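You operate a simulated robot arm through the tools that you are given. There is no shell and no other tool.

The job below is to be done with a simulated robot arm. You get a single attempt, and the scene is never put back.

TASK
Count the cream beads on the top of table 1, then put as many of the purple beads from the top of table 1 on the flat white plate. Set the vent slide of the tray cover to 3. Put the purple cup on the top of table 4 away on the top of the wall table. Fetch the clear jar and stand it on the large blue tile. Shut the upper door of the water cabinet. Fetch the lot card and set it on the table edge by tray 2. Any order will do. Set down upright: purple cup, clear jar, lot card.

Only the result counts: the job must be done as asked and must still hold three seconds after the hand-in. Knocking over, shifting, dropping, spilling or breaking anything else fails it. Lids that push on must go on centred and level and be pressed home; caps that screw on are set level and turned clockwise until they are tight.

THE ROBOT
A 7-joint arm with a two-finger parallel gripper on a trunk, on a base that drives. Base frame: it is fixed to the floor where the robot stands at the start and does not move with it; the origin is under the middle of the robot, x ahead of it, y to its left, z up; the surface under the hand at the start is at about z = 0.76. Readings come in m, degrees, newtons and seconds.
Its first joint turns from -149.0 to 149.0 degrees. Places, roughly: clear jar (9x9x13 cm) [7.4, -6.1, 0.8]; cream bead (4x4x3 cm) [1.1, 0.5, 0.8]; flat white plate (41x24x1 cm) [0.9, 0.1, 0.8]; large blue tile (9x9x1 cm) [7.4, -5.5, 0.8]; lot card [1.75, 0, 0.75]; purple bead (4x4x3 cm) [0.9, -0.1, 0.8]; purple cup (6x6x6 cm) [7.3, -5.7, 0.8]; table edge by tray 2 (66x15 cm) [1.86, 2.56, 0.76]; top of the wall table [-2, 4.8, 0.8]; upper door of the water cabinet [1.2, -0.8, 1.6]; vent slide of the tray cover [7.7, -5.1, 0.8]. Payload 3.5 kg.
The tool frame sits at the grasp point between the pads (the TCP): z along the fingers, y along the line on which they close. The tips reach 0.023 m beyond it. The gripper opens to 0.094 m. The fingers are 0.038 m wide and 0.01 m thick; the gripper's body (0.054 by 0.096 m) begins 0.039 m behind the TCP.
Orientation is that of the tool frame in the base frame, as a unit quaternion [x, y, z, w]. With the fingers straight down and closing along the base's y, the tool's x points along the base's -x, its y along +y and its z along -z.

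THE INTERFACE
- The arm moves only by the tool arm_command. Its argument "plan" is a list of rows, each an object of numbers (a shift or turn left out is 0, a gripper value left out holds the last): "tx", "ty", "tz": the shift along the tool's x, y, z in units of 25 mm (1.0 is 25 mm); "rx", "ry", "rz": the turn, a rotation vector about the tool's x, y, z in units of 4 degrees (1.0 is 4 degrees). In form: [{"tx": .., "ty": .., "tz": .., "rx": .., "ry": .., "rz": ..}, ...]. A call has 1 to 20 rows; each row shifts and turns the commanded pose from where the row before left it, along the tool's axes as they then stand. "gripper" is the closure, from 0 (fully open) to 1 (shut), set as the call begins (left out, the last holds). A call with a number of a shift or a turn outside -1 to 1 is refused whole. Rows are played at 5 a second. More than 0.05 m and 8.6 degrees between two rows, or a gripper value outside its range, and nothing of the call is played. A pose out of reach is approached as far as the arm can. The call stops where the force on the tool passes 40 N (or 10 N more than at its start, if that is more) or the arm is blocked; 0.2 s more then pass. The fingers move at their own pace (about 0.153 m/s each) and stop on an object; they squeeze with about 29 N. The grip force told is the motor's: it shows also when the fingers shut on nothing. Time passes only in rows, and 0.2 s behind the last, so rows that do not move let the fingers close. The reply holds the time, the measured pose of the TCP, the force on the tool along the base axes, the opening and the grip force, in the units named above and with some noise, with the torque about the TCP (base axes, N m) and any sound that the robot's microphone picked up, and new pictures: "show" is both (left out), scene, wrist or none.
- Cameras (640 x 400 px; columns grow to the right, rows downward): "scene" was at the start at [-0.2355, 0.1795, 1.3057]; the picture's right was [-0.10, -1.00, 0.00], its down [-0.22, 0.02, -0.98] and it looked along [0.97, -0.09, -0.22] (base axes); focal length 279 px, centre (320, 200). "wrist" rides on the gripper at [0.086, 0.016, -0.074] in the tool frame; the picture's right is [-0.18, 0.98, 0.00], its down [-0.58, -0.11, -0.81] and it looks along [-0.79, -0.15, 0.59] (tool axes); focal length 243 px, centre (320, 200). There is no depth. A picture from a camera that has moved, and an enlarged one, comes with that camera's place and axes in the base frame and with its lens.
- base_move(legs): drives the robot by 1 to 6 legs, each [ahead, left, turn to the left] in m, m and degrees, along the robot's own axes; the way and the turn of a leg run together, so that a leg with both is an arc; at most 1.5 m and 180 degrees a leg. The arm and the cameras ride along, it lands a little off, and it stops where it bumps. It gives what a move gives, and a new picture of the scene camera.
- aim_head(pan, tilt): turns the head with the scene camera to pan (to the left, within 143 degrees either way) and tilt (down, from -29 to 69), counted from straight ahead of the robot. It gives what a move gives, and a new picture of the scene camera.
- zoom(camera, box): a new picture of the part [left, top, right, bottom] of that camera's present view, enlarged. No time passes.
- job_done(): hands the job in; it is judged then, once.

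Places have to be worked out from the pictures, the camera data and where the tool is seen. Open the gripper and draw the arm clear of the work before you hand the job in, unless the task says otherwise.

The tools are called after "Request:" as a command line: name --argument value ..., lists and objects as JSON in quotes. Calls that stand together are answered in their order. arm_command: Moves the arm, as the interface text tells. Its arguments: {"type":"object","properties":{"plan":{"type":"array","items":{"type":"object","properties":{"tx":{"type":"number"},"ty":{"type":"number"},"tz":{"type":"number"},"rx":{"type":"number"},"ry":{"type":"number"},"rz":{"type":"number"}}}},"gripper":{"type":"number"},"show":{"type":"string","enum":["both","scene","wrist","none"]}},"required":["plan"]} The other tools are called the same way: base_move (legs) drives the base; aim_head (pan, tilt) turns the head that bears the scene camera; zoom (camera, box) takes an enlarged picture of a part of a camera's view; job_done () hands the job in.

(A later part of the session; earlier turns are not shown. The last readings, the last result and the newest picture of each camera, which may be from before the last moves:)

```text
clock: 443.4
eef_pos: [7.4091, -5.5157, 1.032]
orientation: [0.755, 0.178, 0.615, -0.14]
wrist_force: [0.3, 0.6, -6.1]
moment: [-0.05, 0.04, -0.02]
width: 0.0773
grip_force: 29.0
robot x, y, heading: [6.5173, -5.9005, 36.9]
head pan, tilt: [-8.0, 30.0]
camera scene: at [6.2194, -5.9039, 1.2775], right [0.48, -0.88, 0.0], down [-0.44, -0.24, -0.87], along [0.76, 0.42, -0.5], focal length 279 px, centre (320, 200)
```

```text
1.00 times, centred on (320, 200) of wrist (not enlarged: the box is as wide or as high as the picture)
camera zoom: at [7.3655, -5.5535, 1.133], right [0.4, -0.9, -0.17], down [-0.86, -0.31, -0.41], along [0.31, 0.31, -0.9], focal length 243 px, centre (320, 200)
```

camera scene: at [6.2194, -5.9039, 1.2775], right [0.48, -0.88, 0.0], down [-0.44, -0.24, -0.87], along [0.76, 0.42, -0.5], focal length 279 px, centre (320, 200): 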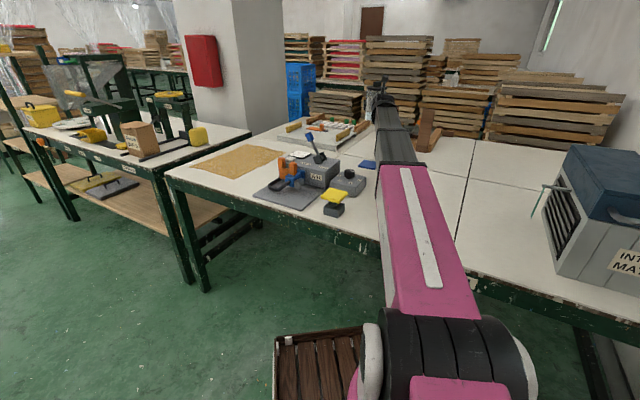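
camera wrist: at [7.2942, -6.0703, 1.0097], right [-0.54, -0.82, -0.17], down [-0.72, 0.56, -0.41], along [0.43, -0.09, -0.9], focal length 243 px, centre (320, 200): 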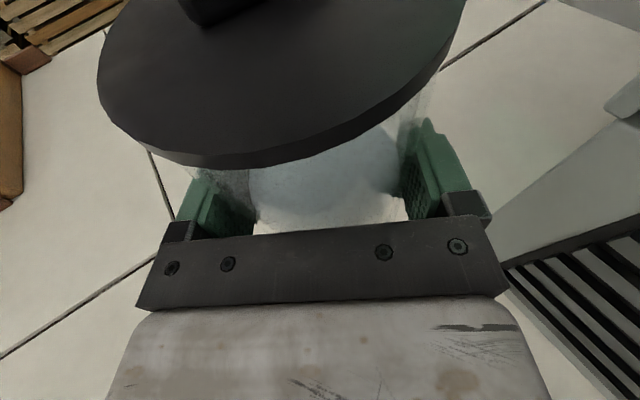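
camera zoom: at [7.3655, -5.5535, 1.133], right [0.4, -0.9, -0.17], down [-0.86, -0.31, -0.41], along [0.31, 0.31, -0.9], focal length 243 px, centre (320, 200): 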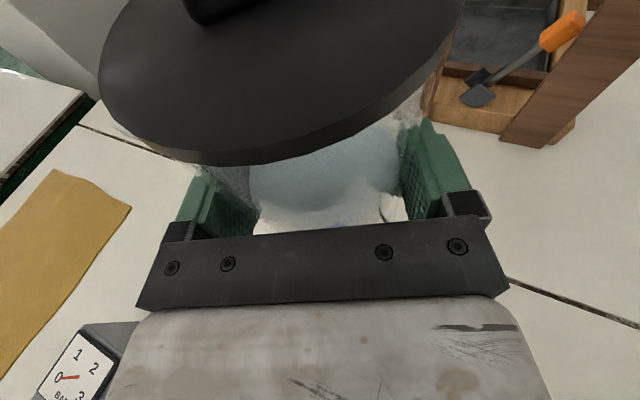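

Jar is over the tile area. Tile centre ≈(7.387,−5.521). Shift to put the jar's axis above it and lower partway.

Request:
arm_command --plan '[{"tz": -0.7, "tx": -0.15, "ty": -0.1}, {"tz": -0.7, "tx": -0.15, "ty": -0.1}, {"tx": -0.979, "tz": 0.2045}, {"tx": -0.979, "tz": 0.2045}, {"tx": -0.979, "tz": 0.2045}, {"tx": -0.979, "tz": 0.2045}]' --show "both"

Request:
aim_head --pan 10 --tilt 25

Request:
zoom --camera "scene" --box '[360, 60, 560, 200]'

```text
clock: 444.8
eef_pos: [7.3746, -5.5282, 0.9317]
orientation: [0.754, 0.18, 0.616, -0.142]
wrist_force: [0.3, 0.9, -6.1]
moment: [-0.02, 0.04, -0.01]
width: 0.0778
grip_force: 28.9
robot x, y, heading: [6.5176, -5.8983, 36.8]
head pan, tilt: [-8.0, 30.0]
camera scene: at [6.2194, -5.9039, 1.2775], right [0.48, -0.88, 0.0], down [-0.44, -0.24, -0.87], along [0.76, 0.42, -0.5], focal length 279 px, centre (320, 200)
camera wrist: at [7.3317, -5.5659, 1.032], right [0.4, -0.9, -0.17], down [-0.86, -0.31, -0.41], along [0.31, 0.31, -0.9], focal length 243 px, centre (320, 200)
```

scene: 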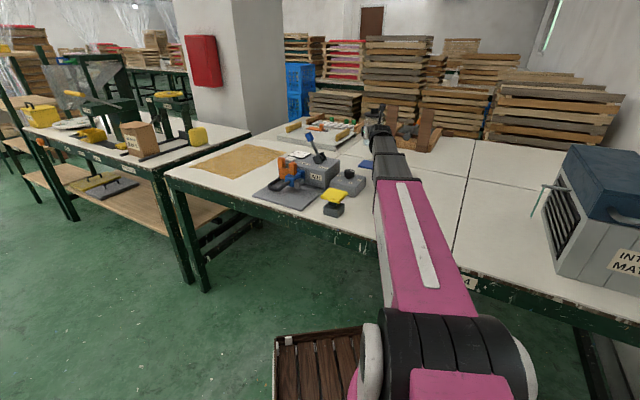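
wrist: 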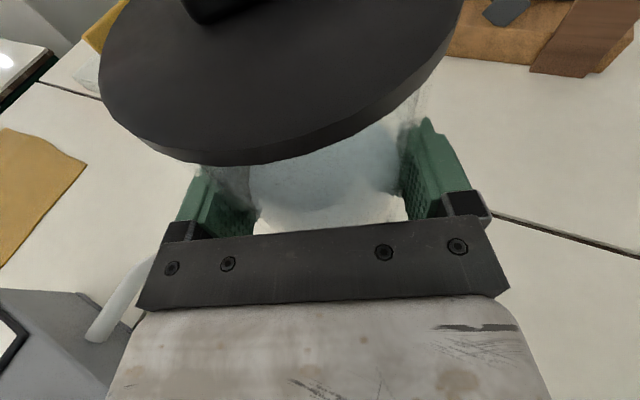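

```text
clock: 445.6
eef_pos: [7.3752, -5.5279, 0.9317]
orientation: [0.755, 0.18, 0.614, -0.141]
wrist_force: [0.0, -0.2, -6.5]
moment: [-0.02, 0.04, 0.0]
width: 0.0775
grip_force: 28.9
robot x, y, heading: [6.5174, -5.8988, 36.6]
head pan, tilt: [10.0, 25.0]
camera scene: at [6.2032, -5.8804, 1.2854], right [0.73, -0.68, 0.0], down [-0.29, -0.31, -0.91], along [0.62, 0.66, -0.42], focal length 279 px, centre (320, 200)
```

scene: 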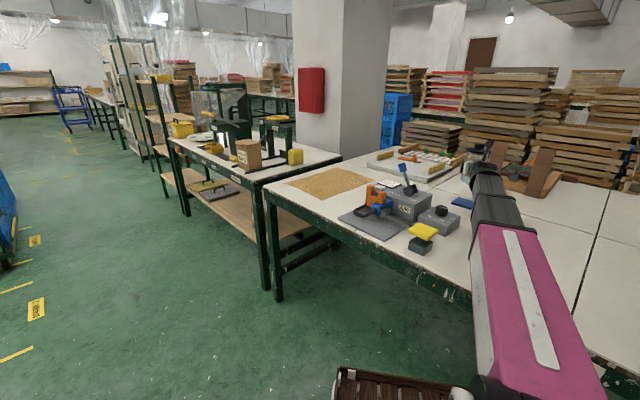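

```text
2.86 times, centred on (460, 130) of scene
camera zoom: at [6.2032, -5.8804, 1.2854], right [0.73, -0.68, 0.0], down [-0.29, -0.31, -0.91], along [0.62, 0.66, -0.42], focal length 796 px, centre (-80, 400)
```

zoom: 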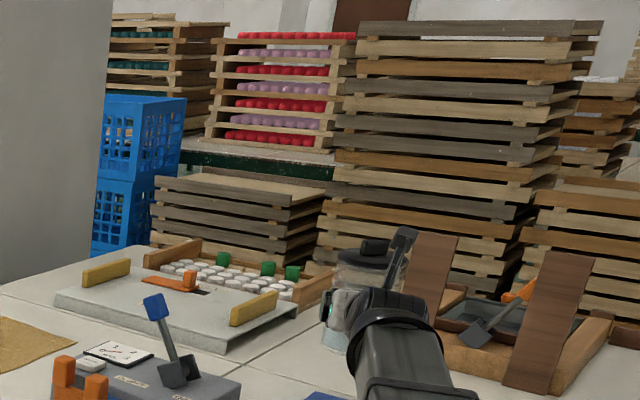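

Request:
arm_command --plan '[{"tx": -0.979, "tz": 0.2045}, {"tx": -0.979, "tz": 0.2045}]' --show "wrist"

Request:
zoom --camera "scene" --box '[420, 140, 540, 240]'

Request:
zoom --camera "wrist" --box '[220, 120, 440, 250]'

```text
clock: 446.2
eef_pos: [7.3741, -5.5266, 0.8837]
orientation: [0.755, 0.179, 0.615, -0.141]
wrist_force: [0.6, 0.9, -5.4]
moment: [-0.03, 0.09, 0.01]
width: 0.0774
grip_force: 29.0
robot x, y, heading: [6.5168, -5.9007, 36.8]
head pan, tilt: [10.0, 25.0]
camera wrist: at [7.3311, -5.5661, 0.9828], right [0.4, -0.9, -0.17], down [-0.86, -0.31, -0.41], along [0.31, 0.31, -0.9], focal length 243 px, centre (320, 200)
```

wrist: 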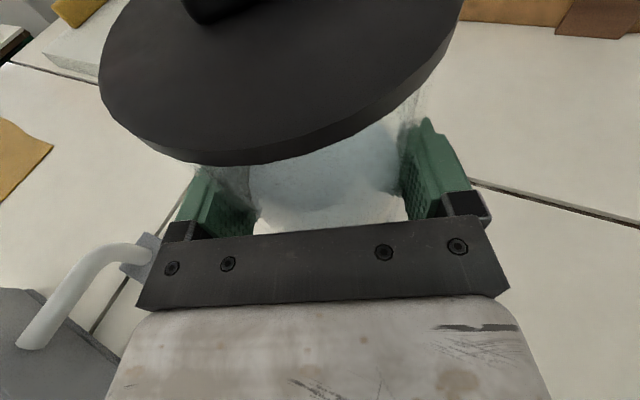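

```text
4.00 times, centred on (480, 190) of scene
camera zoom: at [6.2032, -5.8804, 1.2855], right [0.73, -0.68, 0.0], down [-0.29, -0.31, -0.91], along [0.62, 0.66, -0.42], focal length 1114 px, centre (-320, 240)
```

zoom: 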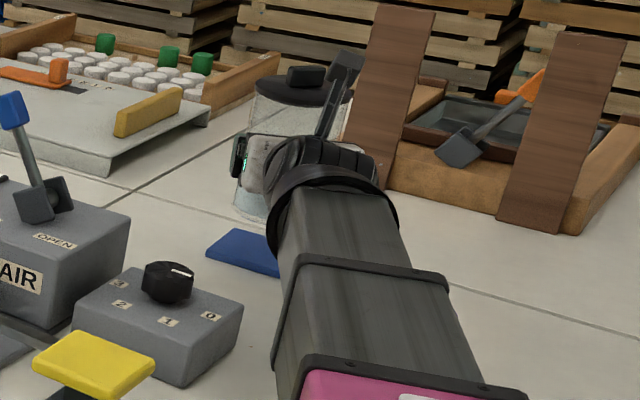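

```text
2.91 times, centred on (330, 185) of wrist
camera zoom: at [7.3311, -5.5661, 0.9828], right [0.4, -0.9, -0.17], down [-0.86, -0.31, -0.41], along [0.31, 0.31, -0.9], focal length 706 px, centre (291, 244)
```

zoom: 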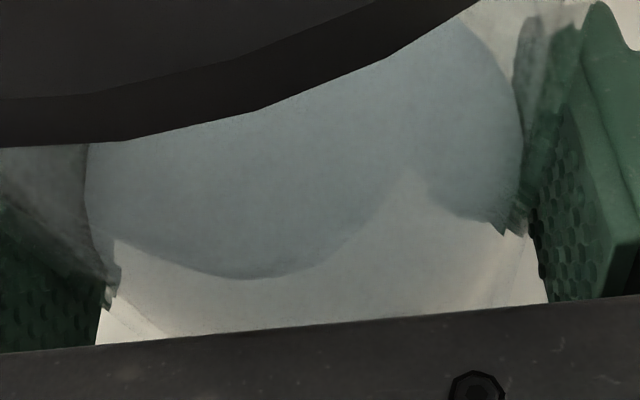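

The jar lines up with the tile (tile corners match the predicted 7.387,−5.521). Lower toward contact.

Request:
arm_command --plan '[{"tx": -0.979, "tz": 0.2045}, {"tx": -0.7, "tz": 0.146}]' --show "none"

Request:
arm_command --plan '[{"tx": -0.15, "tz": 0.03}, {}]' --show "none"

Request:
arm_command --plan '[{"tx": -0.1, "tz": 0.02}, {}]' --show "none"

```text
clock: 446.8
eef_pos: [7.3764, -5.5282, 0.8382]
orientation: [0.755, 0.179, 0.615, -0.14]
wrist_force: [0.1, -0.4, -6.3]
moment: [-0.01, 0.03, 0.0]
width: 0.0776
grip_force: 29.0
robot x, y, heading: [6.5134, -5.8994, 36.9]
head pan, tilt: [10.0, 25.0]
```

```text
clock: 447.4
eef_pos: [7.3733, -5.5284, 0.8346]
orientation: [0.755, 0.18, 0.615, -0.141]
wrist_force: [-0.1, 0.1, -5.9]
moment: [0.0, 0.02, 0.01]
width: 0.0775
grip_force: 29.1
robot x, y, heading: [6.5162, -5.8998, 36.6]
head pan, tilt: [10.0, 25.0]
```

```text
clock: 448.0
eef_pos: [7.3745, -5.5285, 0.8339]
orientation: [0.754, 0.179, 0.616, -0.142]
wrist_force: [-1.2, 0.2, 9.9]
moment: [0.51, 0.37, 0.04]
width: 0.0778
grip_force: 29.1
robot x, y, heading: [6.5173, -5.8938, 37.1]
head pan, tilt: [10.0, 25.0]
```

Contact on the tile. Ease slightly and open.

Request:
arm_command --plan '[{"tx": 0.04}, {}]' --show "none"

Request:
arm_command --plan '[{}, {}, {}]' --gripper 0 --show "wrist"

Request:
zoom --camera "scene" --box '[420, 140, 540, 240]'

```text
clock: 448.6
eef_pos: [7.3745, -5.5273, 0.8338]
orientation: [0.754, 0.179, 0.616, -0.141]
wrist_force: [-0.5, 0.0, 7.4]
moment: [0.35, 0.12, -0.04]
width: 0.0772
grip_force: 28.9
robot x, y, heading: [6.5187, -5.9028, 36.9]
head pan, tilt: [10.0, 25.0]
```

```text
clock: 449.4
eef_pos: [7.3747, -5.5272, 0.8341]
orientation: [0.755, 0.18, 0.615, -0.141]
wrist_force: [-0.6, -0.1, 0.7]
moment: [0.03, -0.01, 0.0]
width: 0.0943
grip_force: 0.1
robot x, y, heading: [6.513, -5.9019, 36.9]
head pan, tilt: [10.0, 25.0]
camera wrist: at [7.3318, -5.5663, 0.9345], right [0.4, -0.9, -0.17], down [-0.86, -0.31, -0.41], along [0.31, 0.31, -0.9], focal length 243 px, centre (320, 200)
```

wrist: 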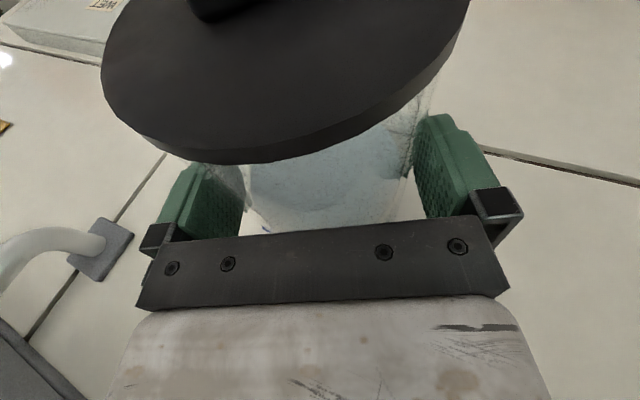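

```text
4.00 times, centred on (480, 190) of scene
camera zoom: at [6.203, -5.8804, 1.2854], right [0.73, -0.68, 0.0], down [-0.29, -0.31, -0.91], along [0.62, 0.66, -0.42], focal length 1114 px, centre (-320, 240)
```

zoom: 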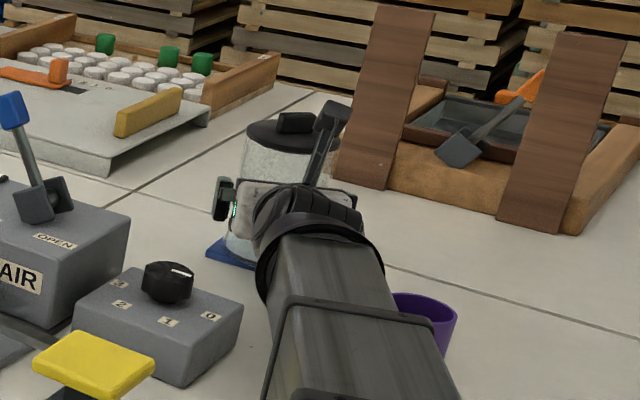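

The jar stands on the tile. Back straight out along the tool axis.

Request:
arm_command --plan '[{"tz": -0.5}, {"tz": -1}, {"tz": -1}, {"tz": -1}, {"tz": -1}]' --show "both"

Request:
zoom --camera "scene" --box '[420, 140, 540, 240]'

```text
clock: 450.6
eef_pos: [7.2765, -5.5768, 0.8559]
orientation: [0.754, 0.18, 0.615, -0.142]
wrist_force: [-0.9, -0.1, 0.0]
moment: [0.02, 0.02, -0.04]
width: 0.0939
grip_force: 0.0
robot x, y, heading: [6.5139, -5.9, 36.7]
head pan, tilt: [10.0, 25.0]
camera scene: at [6.203, -5.8804, 1.2854], right [0.73, -0.68, 0.0], down [-0.29, -0.31, -0.91], along [0.62, 0.66, -0.42], focal length 279 px, centre (320, 200)
camera wrist: at [7.2321, -5.6153, 0.9569], right [0.4, -0.9, -0.17], down [-0.86, -0.31, -0.41], along [0.31, 0.31, -0.9], focal length 243 px, centre (320, 200)
```

scene: 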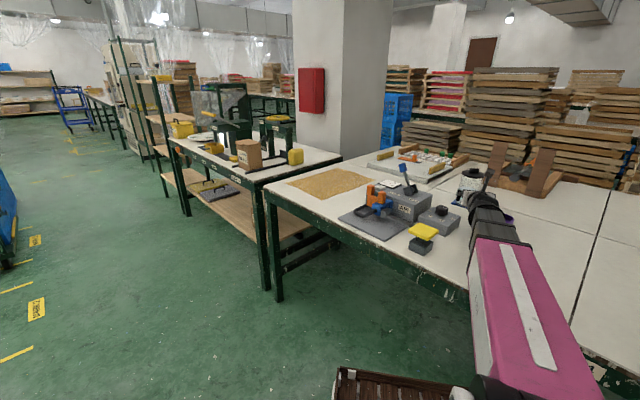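
wrist: 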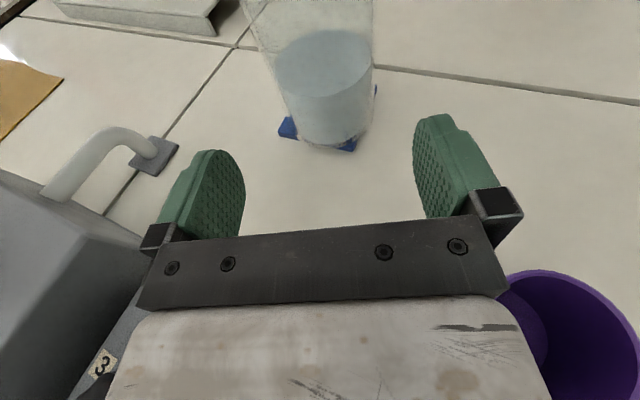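

```text
4.00 times, centred on (480, 190) of scene
camera zoom: at [6.203, -5.8804, 1.2854], right [0.73, -0.68, 0.0], down [-0.29, -0.31, -0.91], along [0.62, 0.66, -0.42], focal length 1114 px, centre (-320, 240)
```

zoom: 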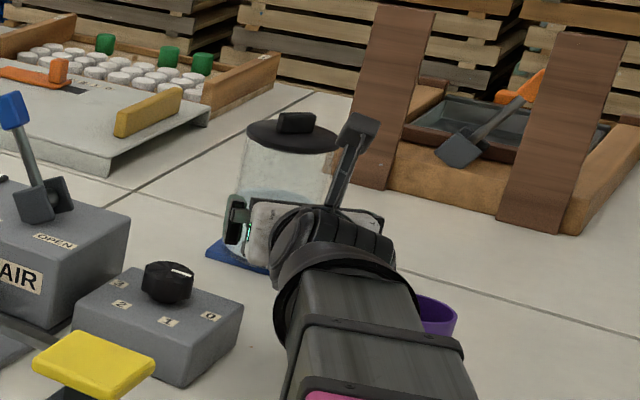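

Jar is nicely on the tile. Raise the hand straight up, away from the cup.

Request:
arm_command --plan '[{"tx": 0.979, "tz": -0.2045}, {"tx": 0.979, "tz": -0.2045}, {"tx": 0.979, "tz": -0.2045}, {"tx": 0.979, "tz": -0.2045}, {"tx": 0.979, "tz": -0.2045}, {"tx": 0.979, "tz": -0.2045}, {"tx": 0.979, "tz": -0.2045}]' --show "wrist"

Request:
zoom --camera "scene" --box '[420, 120, 560, 240]'

```text
clock: 452.2
eef_pos: [7.2769, -5.5756, 1.0327]
orientation: [0.755, 0.18, 0.615, -0.141]
wrist_force: [-1.2, 0.3, -0.1]
moment: [0.01, 0.0, 0.0]
width: 0.094
grip_force: 0.0
robot x, y, heading: [6.5152, -5.9017, 36.7]
head pan, tilt: [10.0, 25.0]
camera wrist: at [7.2331, -5.6136, 1.1332], right [0.41, -0.9, -0.17], down [-0.86, -0.31, -0.41], along [0.31, 0.31, -0.9], focal length 243 px, centre (320, 200)
```

wrist: 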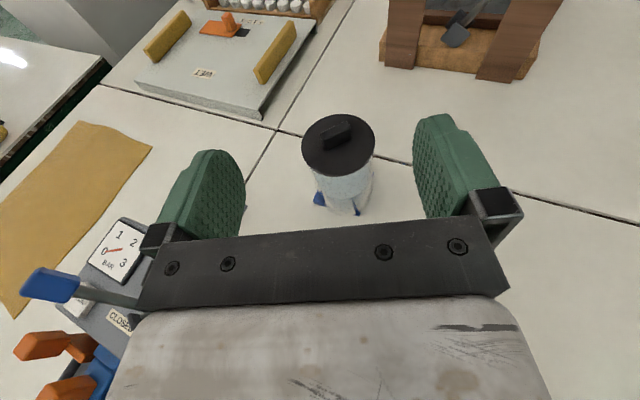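

```text
3.33 times, centred on (490, 180) of scene
camera zoom: at [6.203, -5.8804, 1.2854], right [0.73, -0.68, 0.0], down [-0.29, -0.31, -0.91], along [0.62, 0.66, -0.42], focal length 929 px, centre (-247, 267)
```

zoom: 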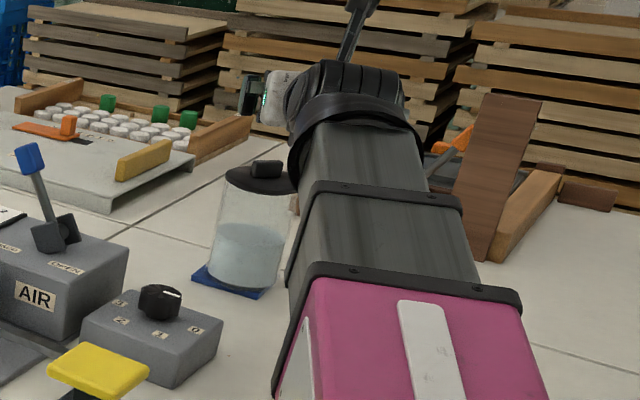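

Request:
zoom --camera "wrist" --box '[270, 90, 420, 230]'

```text
2.86 times, centred on (345, 160) of wrist
camera zoom: at [7.2331, -5.6136, 1.1332], right [0.41, -0.9, -0.17], down [-0.86, -0.31, -0.41], along [0.31, 0.31, -0.9], focal length 693 px, centre (249, 314)
```

zoom: 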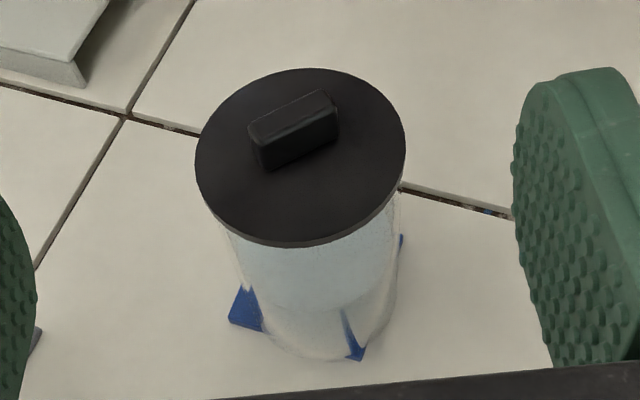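

The jar stands on the tile (about centred). Next the cup: back off a little and roll the wrist back to normal.

Request:
arm_command --plan '[{"tz": -1}, {"tz": -1}, {"tz": -1}, {"rz": -1}, {"rz": -1}, {"rz": -1}, {"rz": -1}, {"rz": -1}, {"rz": -1}, {"rz": -1}, {"rz": -1}, {"rz": -1}, {"rz": -1}, {"rz": -1}, {"rz": -1}, {"rz": -1}, {"rz": -1}, {"rz": -1}, {"rz": -1}, {"rz": -1}]' --show "none"

Request:
arm_command --plan '[{"rz": -1}, {"rz": -1}, {"rz": -1}, {"rz": -1}, {"rz": -1}, {"rz": -1}, {"rz": -1}, {"rz": -1}, {"rz": -1}, {"rz": -1}, {"rz": -1}, {"rz": -1}, {"rz": -1}, {"rz": -1}, {"rz": -1}, {"rz": -1}, {"rz": -1}, {"rz": -1}, {"rz": -1}, {"rz": -1}]' --show "none"

Request:
arm_command --plan '[{"rz": -1}, {"rz": -1}, {"rz": -1}, {"rz": -1}, {"rz": -1}, {"rz": -1}, {"rz": -1}, {"rz": -1}, {"ry": 1}, {"ry": 1}, {"ry": 1}, {"ry": 1}, {"ry": 1}, {"ry": 1}, {"ry": 1}, {"ry": 1}]' --show "both"

```text
clock: 456.4
eef_pos: [7.2097, -5.608, 1.0469]
orientation: [0.525, 0.571, 0.589, 0.228]
wrist_force: [0.0, -0.1, 0.0]
moment: [-0.01, 0.01, 0.0]
width: 0.094
grip_force: 0.1
robot x, y, heading: [6.5144, -5.8982, 36.8]
head pan, tilt: [10.0, 25.0]
```

```text
clock: 460.6
eef_pos: [7.2106, -5.609, 1.0479]
orientation: [0.035, 0.775, 0.305, 0.552]
wrist_force: [1.1, 0.6, 0.2]
moment: [0.03, -0.02, 0.01]
width: 0.0942
grip_force: 0.0
robot x, y, heading: [6.5142, -5.8977, 37.2]
head pan, tilt: [10.0, 25.0]
```

```text
clock: 464.0
eef_pos: [7.2095, -5.6085, 1.0485]
orientation: [-0.212, 0.895, 0.086, 0.383]
wrist_force: [0.0, -0.1, 0.1]
moment: [-0.01, -0.03, -0.03]
width: 0.094
grip_force: 0.0
robot x, y, heading: [6.5176, -5.9033, 37.0]
head pan, tilt: [10.0, 25.0]
camera scene: at [6.203, -5.8804, 1.2854], right [0.73, -0.68, 0.0], down [-0.29, -0.31, -0.91], along [0.62, 0.66, -0.42], focal length 279 px, centre (320, 200)
camera wrist: at [7.1003, -5.6444, 1.0372], right [-0.32, 0.94, 0.13], down [-0.12, -0.17, 0.98], along [0.94, 0.3, 0.16], focal length 243 px, centre (320, 200)
```

scene: 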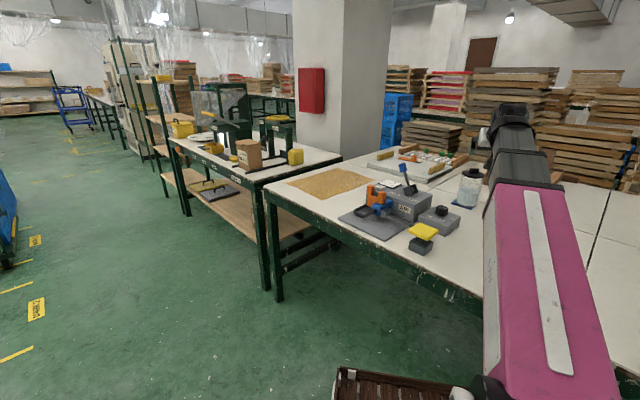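
wrist: 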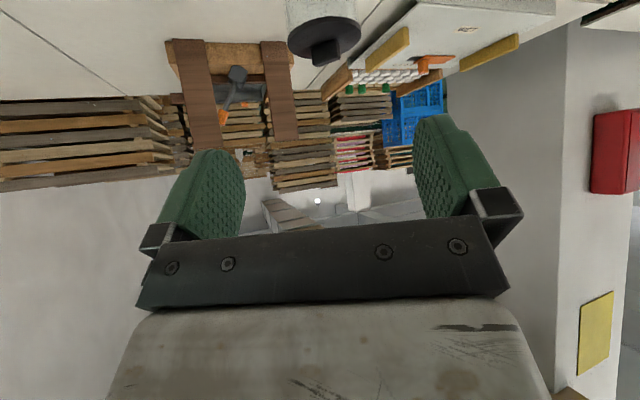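

Move over the cup and level the tool.

Request:
arm_command --plan '[{"tx": 0.55, "tz": 0.45, "ty": -1}, {"tx": 0.55, "tz": 0.45, "ty": -1}, {"tx": 0.55, "tz": 0.45, "ty": -1}, {"tx": 0.55, "tz": 0.45, "ty": -1}, {"ry": 1}, {"ry": 1}, {"ry": 1}, {"ry": 1}, {"ry": 1}, {"ry": 1}, {"ry": 1}, {"ry": 1}, {"ry": 1}, {"ry": 1}, {"ry": 1}]' --show "both"

```text
clock: 467.2
eef_pos: [7.2504, -5.7007, 0.9765]
orientation: [-0.229, 0.973, 0.001, 0.02]
wrist_force: [0.0, 0.4, 0.1]
moment: [-0.04, -0.02, -0.01]
width: 0.0941
grip_force: 0.1
robot x, y, heading: [6.5158, -5.9029, 36.6]
head pan, tilt: [10.0, 25.0]
camera scene: at [6.203, -5.8804, 1.2854], right [0.73, -0.68, 0.0], down [-0.29, -0.31, -0.91], along [0.62, 0.66, -0.42], focal length 279 px, centre (320, 200)
camera wrist: at [7.1617, -5.7253, 1.0488], right [-0.27, 0.96, 0.0], down [0.54, 0.15, 0.83], along [0.8, 0.23, -0.56], focal length 243 px, centre (320, 200)
```

scene: 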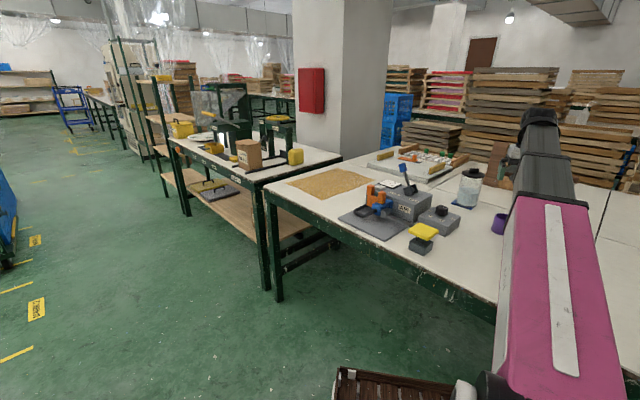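
wrist: 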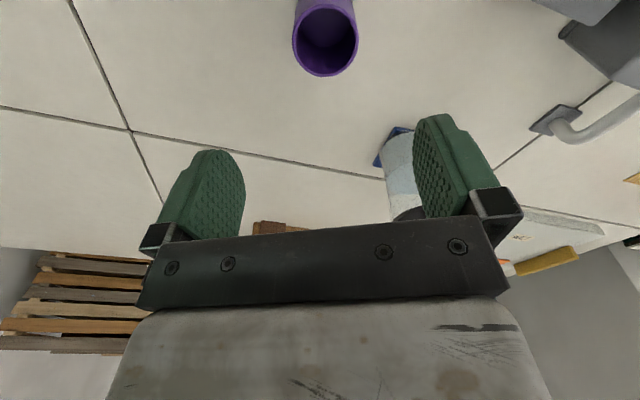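

Cup centre ≈(7.2525,−5.694). Descend around it.

Request:
arm_command --plan '[{"tx": -0.2, "ty": 0.2, "tz": 0.5}, {"tz": 1}, {"tz": 1}, {"tz": 1}, {"tz": 1}]' --show "wrist"

```text
clock: 468.4
eef_pos: [7.2571, -5.6932, 0.8639]
orientation: [-0.228, 0.974, 0.001, 0.019]
wrist_force: [1.0, 0.2, 0.3]
moment: [0.03, 0.01, -0.04]
width: 0.0941
grip_force: 0.2
robot x, y, heading: [6.5166, -5.9027, 36.9]
head pan, tilt: [10.0, 25.0]
camera wrist: at [7.1684, -5.7174, 0.9359], right [-0.27, 0.96, 0.0], down [0.54, 0.15, 0.83], along [0.8, 0.23, -0.56], focal length 243 px, centre (320, 200)
```

wrist: 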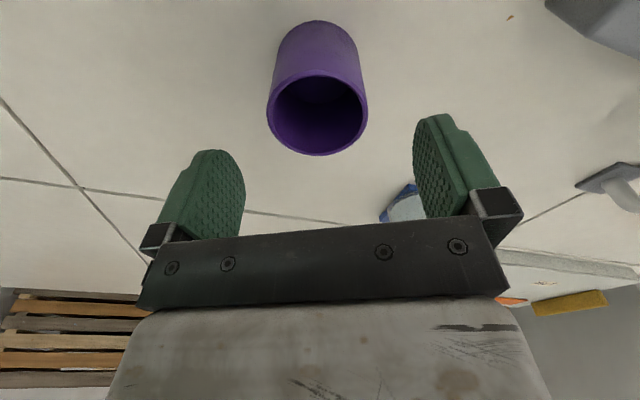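

Request:
arm_command --plan '[{"tx": 0.2, "tz": 0.6}, {"tz": 1}, {"tz": 0.95}]' --show "none"

Request:
arm_command --plan '[{}, {}, {}]' --gripper 1 --show "wrist"

```text
clock: 469.2
eef_pos: [7.2538, -5.6944, 0.8011]
orientation: [-0.229, 0.973, 0.001, 0.021]
wrist_force: [-1.1, -0.1, -0.3]
moment: [-0.04, 0.02, 0.01]
width: 0.0938
grip_force: 0.2
robot x, y, heading: [6.5183, -5.9015, 36.9]
head pan, tilt: [10.0, 25.0]
```

```text
clock: 470.0
eef_pos: [7.2551, -5.6945, 0.8008]
orientation: [-0.228, 0.974, 0.001, 0.02]
wrist_force: [-0.1, 1.0, 1.3]
moment: [0.06, 0.06, -0.01]
width: 0.0546
grip_force: 28.7
robot x, y, heading: [6.5171, -5.8997, 36.7]
head pan, tilt: [10.0, 25.0]
camera wrist: at [7.1666, -5.7183, 0.8729], right [-0.27, 0.96, 0.0], down [0.54, 0.15, 0.83], along [0.8, 0.23, -0.56], focal length 243 px, centre (320, 200)
```

wrist: 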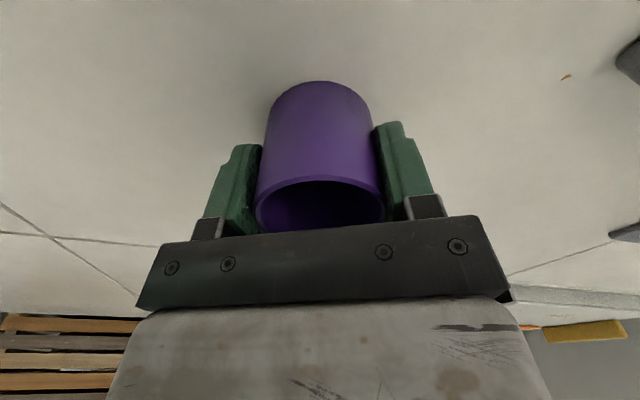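

Cup gripped (55 mm). Lift to z≈0.99.

Request:
arm_command --plan '[{"tz": -0.5}, {"tz": -1}, {"tz": -1}, {"tz": -1}, {"tz": -1}, {"tz": -1}, {"tz": -1}, {"tz": -1}]' --show "wrist"

Request:
base_move --legs '[[-0.22, 0, 0]]'

```text
clock: 471.8
eef_pos: [7.2466, -5.6973, 0.9896]
orientation: [-0.228, 0.973, 0.001, 0.02]
wrist_force: [-0.8, 0.3, -1.6]
moment: [0.02, 0.02, 0.0]
width: 0.0533
grip_force: 28.5
robot x, y, heading: [6.5155, -5.8991, 36.7]
head pan, tilt: [10.0, 25.0]
camera wrist: at [7.159, -5.7213, 1.0601], right [-0.27, 0.96, 0.0], down [0.54, 0.15, 0.83], along [0.8, 0.23, -0.56], focal length 243 px, centre (320, 200)
```

wrist: 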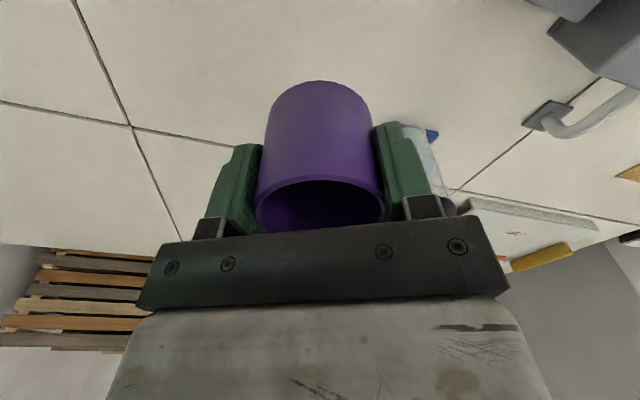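

```text
clock: 473.5
eef_pos: [7.0708, -5.8305, 0.9893]
orientation: [-0.228, 0.973, 0.002, 0.019]
wrist_force: [-1.1, 0.6, -1.5]
moment: [-0.01, -0.02, -0.01]
width: 0.0533
grip_force: 28.8
robot x, y, heading: [6.3414, -6.0337, 37.1]
head pan, tilt: [10.0, 25.0]
camera scene: at [6.0259, -6.0127, 1.2854], right [0.73, -0.68, 0.0], down [-0.29, -0.31, -0.91], along [0.62, 0.66, -0.42], focal length 279 px, centre (320, 200)
```

scene: 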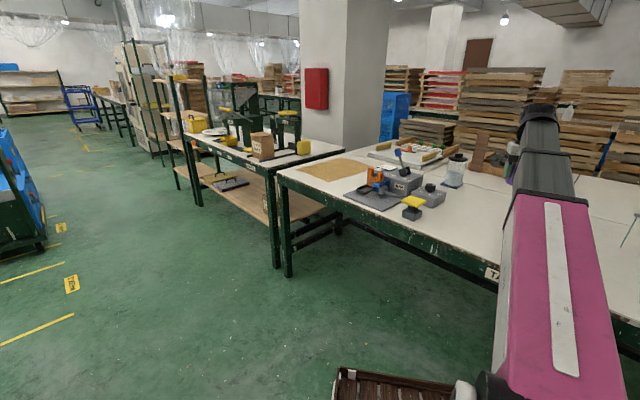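

Turn to face +y and drive back up the lane.

Request:
base_move --legs '[[0, 0, 52.9], [0, 0.07, 0], [1.4, 0, 0], [1.3, 0, 0]]'

Request:
aim_head --pan 0 --tilt 25

```text
clock: 489.7
eef_pos: [6.5773, -2.6096, 0.9893]
orientation: [-0.635, 0.772, 0.01, 0.017]
wrist_force: [-0.7, -0.1, -0.9]
moment: [0.02, 0.0, 0.01]
width: 0.0534
grip_force: 29.0
robot x, y, heading: [6.2924, -3.3102, 89.3]
head pan, tilt: [10.0, 25.0]
camera scene: at [6.0868, -3.5514, 1.2854], right [0.99, 0.16, 0.0], down [0.07, -0.42, -0.91], along [-0.15, 0.89, -0.42], focal length 279 px, centre (320, 200)
```

scene: 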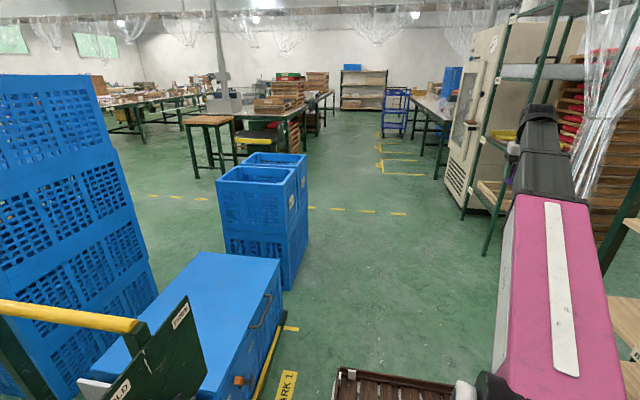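

```text
clock: 490.4
eef_pos: [6.5771, -2.609, 0.9878]
orientation: [-0.636, 0.772, 0.01, 0.016]
wrist_force: [0.8, 0.1, -0.5]
moment: [0.0, 0.03, 0.01]
width: 0.0533
grip_force: 28.8
robot x, y, heading: [6.294, -3.3136, 89.4]
head pan, tilt: [0.0, 25.0]
camera scene: at [6.1027, -3.5502, 1.2854], right [1.0, -0.01, 0.0], down [0.0, -0.42, -0.91], along [0.01, 0.91, -0.42], focal length 279 px, centre (320, 200)
```

scene: 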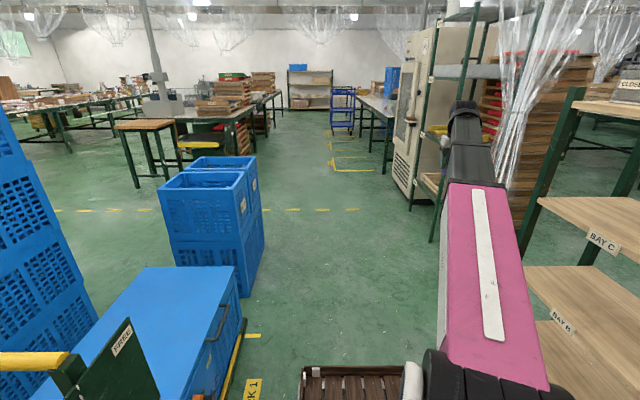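

Request:
base_move --legs '[[1.2, 0, 0], [1.05, 0, 0], [0, 0, 90.6]]'

Request:
aim_head --pan 5 --tilt 22

```text
clock: 505.3
eef_pos: [5.6031, -0.7947, 0.9884]
orientation: [0.996, -0.089, -0.018, -0.005]
wrist_force: [0.6, 0.4, -1.4]
moment: [-0.01, 0.0, -0.01]
width: 0.0534
grip_force: 29.0
robot x, y, heading: [6.3106, -1.0692, -179.9]
head pan, tilt: [0.0, 25.0]
camera scene: at [6.5507, -1.2588, 1.2854], right [0.0, 1.0, 0.0], down [0.42, 0.0, -0.91], along [-0.91, 0.0, -0.42], focal length 279 px, centre (320, 200)
```

scene: 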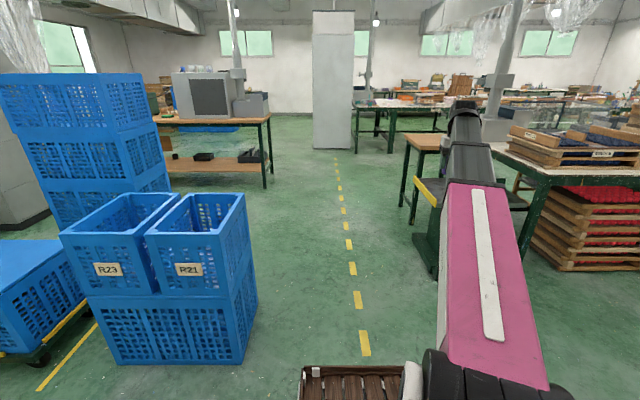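

```text
clock: 506.0
eef_pos: [5.6037, -0.7936, 0.988]
orientation: [0.996, -0.09, -0.018, -0.005]
wrist_force: [-0.3, 0.2, -1.3]
moment: [-0.01, -0.02, -0.02]
width: 0.0534
grip_force: 29.2
robot x, y, heading: [6.3111, -1.0689, -179.9]
head pan, tilt: [5.0, 22.0]
camera scene: at [6.5504, -1.2668, 1.2902], right [-0.09, 1.0, 0.0], down [0.37, 0.03, -0.93], along [-0.92, -0.08, -0.37], focal length 279 px, centre (320, 200)
```

scene: 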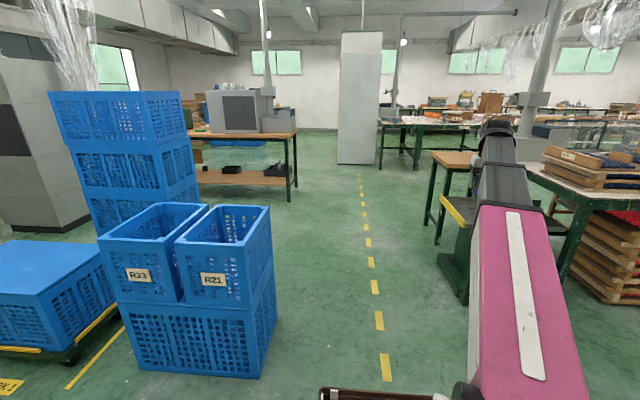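

Drive along the yellow line toward −x, stopping before the cabinet.

Request:
base_move --legs '[[0, 0.1, 0], [1.3, 0, 0], [1.3, 0, 0], [0.9, 0, 0]]'

Request:
aim_head --pan 25 --tilt 25

```text
clock: 523.8
eef_pos: [2.079, -0.9278, 0.9882]
orientation: [0.996, -0.089, -0.02, -0.005]
wrist_force: [0.5, -0.4, -0.7]
moment: [-0.01, 0.0, 0.03]
width: 0.0534
grip_force: 29.3
robot x, y, heading: [2.7867, -1.2012, -179.8]
head pan, tilt: [5.0, 22.0]
camera scene: at [3.0275, -1.3972, 1.2903], right [-0.09, 1.0, 0.0], down [0.37, 0.03, -0.93], along [-0.92, -0.09, -0.37], focal length 279 px, centre (320, 200)
```

scene: 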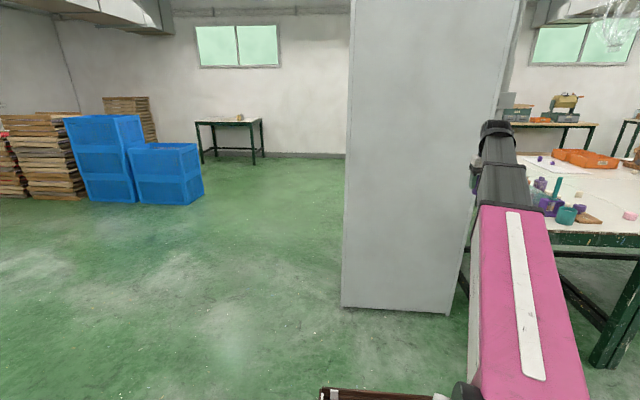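

```text
clock: 524.6
eef_pos: [2.0795, -0.9257, 0.9878]
orientation: [0.996, -0.088, -0.019, -0.005]
wrist_force: [0.0, 0.5, -0.2]
moment: [0.0, 0.0, 0.02]
width: 0.0536
grip_force: 28.8
robot x, y, heading: [2.7881, -1.1968, -179.8]
head pan, tilt: [25.0, 25.0]
camera scene: at [3.0366, -1.4279, 1.2854], right [-0.43, 0.9, 0.0], down [0.38, 0.18, -0.91], along [-0.82, -0.39, -0.42], focal length 279 px, centre (320, 200)
```

scene: 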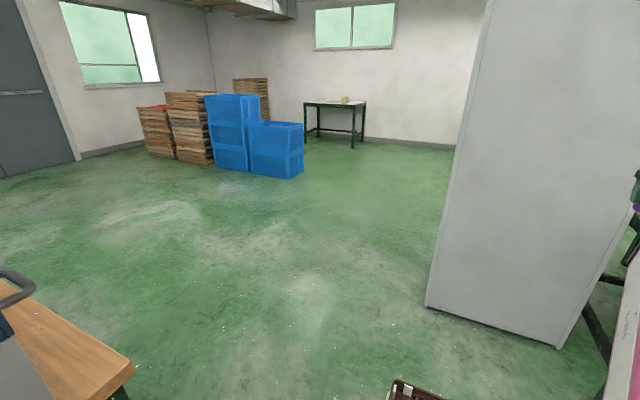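

Turn left to face −y, shift clear, go down past the cabinet, then slide toward −x.

Request:
base_move --legs '[[0, 0, 90], [0, -0.3, 0], [0.9, 0, 0], [0, -1.4, 0], [0, -1.4, 0]]'

Request:
aim_head --pan -90 --tilt 15

Request:
aim_head --pan -135 --tilt 15

```text
clock: 548.0
eef_pos: [-0.5959, -2.8024, 0.9895]
orientation: [0.768, 0.64, -0.017, 0.01]
wrist_force: [0.1, 0.6, 0.1]
moment: [-0.02, 0.02, 0.01]
width: 0.0535
grip_force: 29.2
robot x, y, heading: [-0.321, -2.0916, -90.3]
head pan, tilt: [25.0, 25.0]
camera scene: at [-0.0889, -1.8513, 1.2854], right [-0.91, -0.42, 0.0], down [-0.18, 0.38, -0.91], along [0.38, -0.82, -0.42], focal length 279 px, centre (320, 200)
```

scene: 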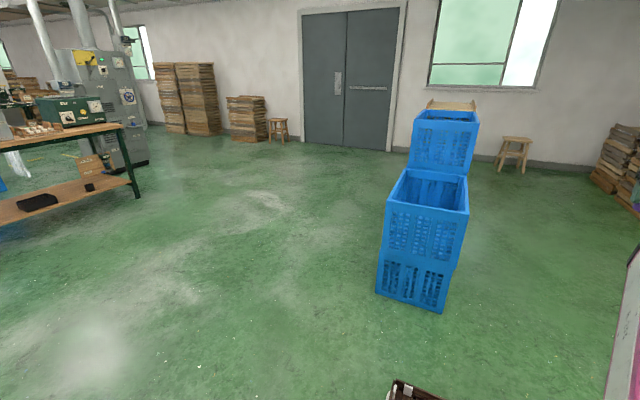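

```text
clock: 550.0
eef_pos: [-0.5963, -2.8017, 0.9882]
orientation: [0.768, 0.64, -0.017, 0.009]
wrist_force: [0.2, -1.4, -1.7]
moment: [-0.03, 0.01, -0.03]
width: 0.0536
grip_force: 28.3
robot x, y, heading: [-0.3175, -2.0964, -90.1]
head pan, tilt: [-90.0, 15.0]
camera scene: at [-0.2211, -1.7677, 1.3016], right [0.0, 1.0, 0.0], down [0.26, 0.0, -0.97], along [-0.97, 0.0, -0.26], focal length 279 px, centre (320, 200)
```

scene: 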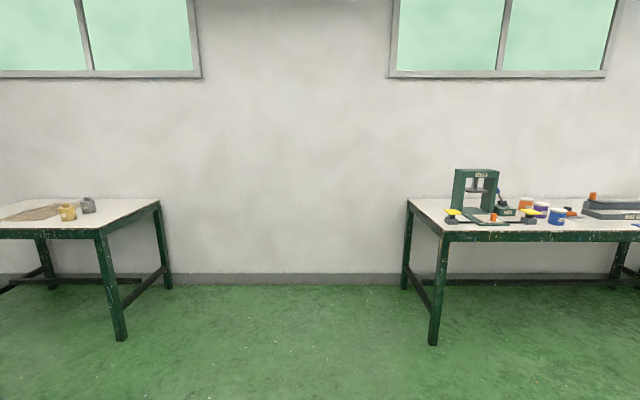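

```text
clock: 551.1
eef_pos: [-0.5963, -2.8018, 0.9884]
orientation: [0.769, 0.639, -0.017, 0.01]
wrist_force: [0.1, 0.1, -0.8]
moment: [-0.01, 0.05, -0.04]
width: 0.0535
grip_force: 29.0
robot x, y, heading: [-0.3193, -2.0976, -90.2]
head pan, tilt: [-135.0, 15.0]
camera scene: at [-0.1937, -1.7017, 1.3017], right [0.71, 0.71, 0.0], down [0.18, -0.18, -0.97], along [-0.68, 0.68, -0.26], focal length 279 px, centre (320, 200)
```

scene: 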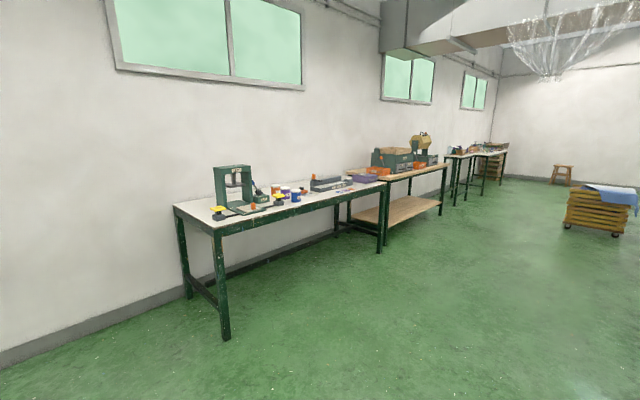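

Wall tables run along x≈−1.65…−2.4; pallet cart at x>−0.4, y≈3. I'll slide to x≈−1.0, turn around to face +y and drive up between them.

Request:
base_move --legs '[[0, -0.66, 0], [0, 0, 90], [0, 0, 90], [1.5, 0, 0], [1.5, 0, 0]]'

Request:
aim_head --pan 10 --tilt 15

Request:
zoom --camera "scene" --box '[100, 80, 420, 280]'

```text
clock: 576.5
eef_pos: [-0.6021, 1.6184, 0.9883]
orientation: [-0.63, 0.777, 0.01, 0.017]
wrist_force: [0.1, -0.5, -1.2]
moment: [0.05, -0.01, -0.02]
width: 0.0534
grip_force: 29.2
robot x, y, heading: [-0.896, 0.918, 88.8]
head pan, tilt: [-135.0, 15.0]
camera scene: at [-1.029, 0.5251, 1.3017], right [-0.72, -0.69, 0.0], down [-0.18, 0.19, -0.97], along [0.67, -0.7, -0.26], focal length 279 px, centre (320, 200)
```

scene: 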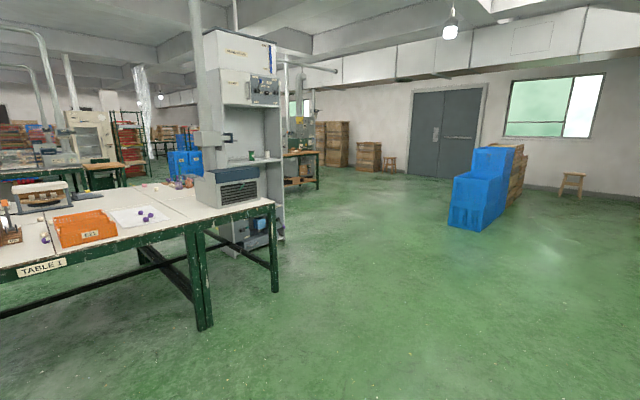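

```text
clock: 578.7
eef_pos: [-0.6036, 1.6194, 0.9884]
orientation: [-0.63, 0.776, 0.009, 0.017]
wrist_force: [0.8, 0.1, -1.1]
moment: [0.01, -0.01, 0.01]
width: 0.0534
grip_force: 29.6
robot x, y, heading: [-0.8932, 0.919, 88.5]
head pan, tilt: [10.0, 15.0]
camera scene: at [-1.1072, 0.6851, 1.3017], right [0.99, 0.15, 0.0], down [0.04, -0.26, -0.97], along [-0.14, 0.96, -0.26], focal length 279 px, centre (320, 200)
```

scene: 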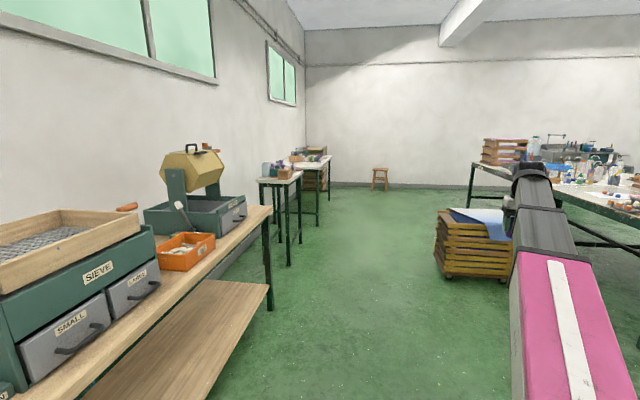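

```text
2.00 times, centred on (260, 180) of scene
camera zoom: at [-1.1072, 0.6851, 1.3017], right [0.99, 0.15, 0.0], down [0.04, -0.26, -0.97], along [-0.14, 0.96, -0.26], focal length 557 px, centre (440, 240)
```

zoom: 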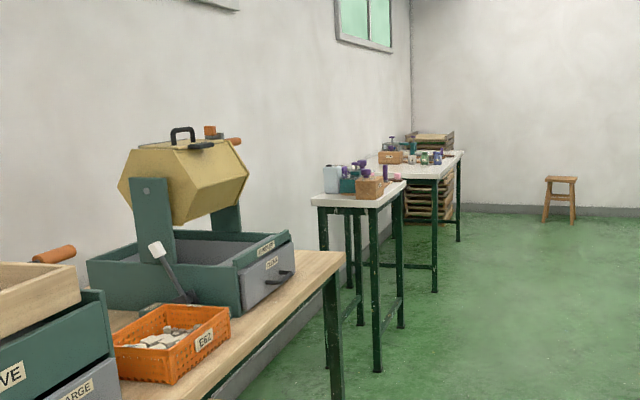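

The far table (y≈4.15–5.55) must be the wall table. Drive on to y≈4.3 and turn to face the wall.

Request:
base_move --legs '[[1.5, 0.03, 1.2], [1.5, 0.03, 0], [0.4, 0, 0], [0, 0, 90]]'

Request:
aim_head --pan 0 --tilt 25

Request:
zoom --camera "scene" --box '[100, 80, 500, 300]'

```text
refused: leg 1 is longer than a leg can be; nothing moved
```

```text
clock: 579.5
eef_pos: [-0.6023, 1.6187, 0.9887]
orientation: [-0.629, 0.777, 0.01, 0.017]
wrist_force: [0.3, -0.2, -0.8]
moment: [0.0, 0.01, 0.0]
width: 0.0533
grip_force: 28.6
robot x, y, heading: [-0.8953, 0.9183, 88.6]
head pan, tilt: [0.0, 25.0]
camera scene: at [-1.0911, 0.6849, 1.2855], right [1.0, -0.02, 0.0], down [-0.01, -0.42, -0.91], along [0.02, 0.91, -0.42], focal length 279 px, centre (320, 200)
```

scene: 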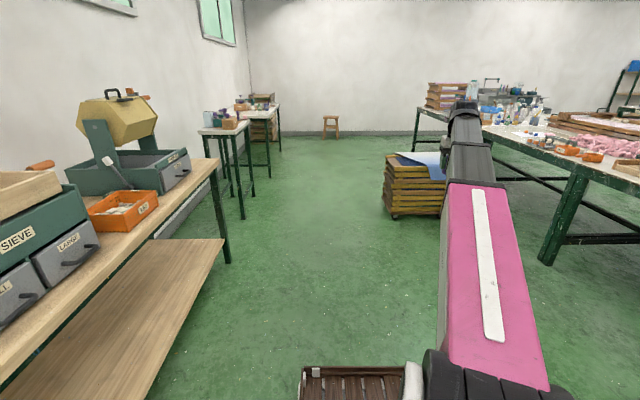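

```text
1.60 times, centred on (300, 190) of scene
camera zoom: at [-1.0911, 0.6849, 1.2855], right [1.0, -0.02, 0.0], down [-0.01, -0.42, -0.91], along [0.02, 0.91, -0.42], focal length 446 px, centre (352, 216)
```

zoom: 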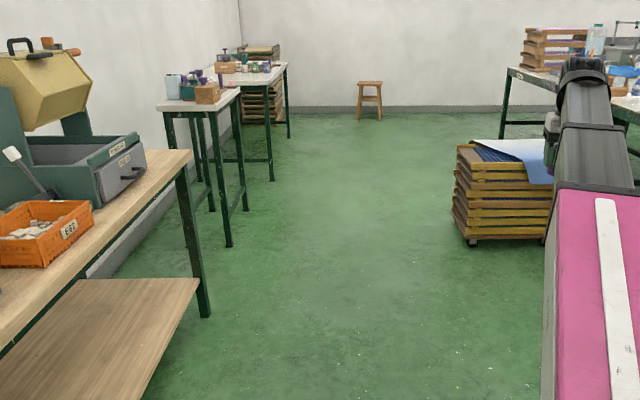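

Request:
base_move --legs '[[1.45, 0.03, 1.2], [1.45, 0.03, 0], [0.45, 0, 0], [0, 0, 90]]'

Request:
zoom --camera "scene" --box '[100, 60, 540, 300]'

```text
clock: 599.6
eef_pos: [-1.594, 4.5742, 0.9884]
orientation: [0.994, -0.105, -0.019, -0.006]
wrist_force: [1.0, -1.0, -0.6]
moment: [0.0, 0.01, -0.01]
width: 0.0534
grip_force: 28.7
robot x, y, heading: [-0.8951, 4.2774, 178.3]
head pan, tilt: [0.0, 25.0]
camera scene: at [-0.662, 4.0792, 1.2854], right [0.03, 1.0, 0.0], down [0.42, -0.01, -0.91], along [-0.91, 0.03, -0.42], focal length 279 px, centre (320, 200)
```

scene: 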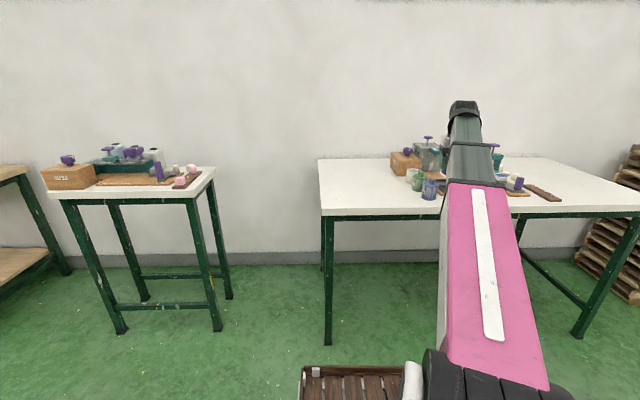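

```text
1.45 times, centred on (320, 180) of scene
camera zoom: at [-0.662, 4.0792, 1.2854], right [0.03, 1.0, 0.0], down [0.42, -0.01, -0.91], along [-0.91, 0.03, -0.42], focal length 405 px, centre (320, 229)
```

zoom: 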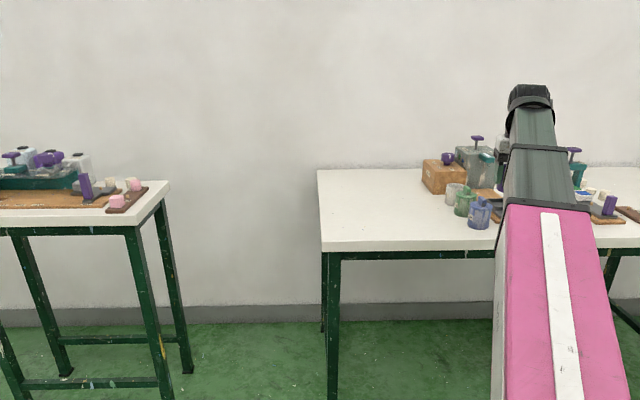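

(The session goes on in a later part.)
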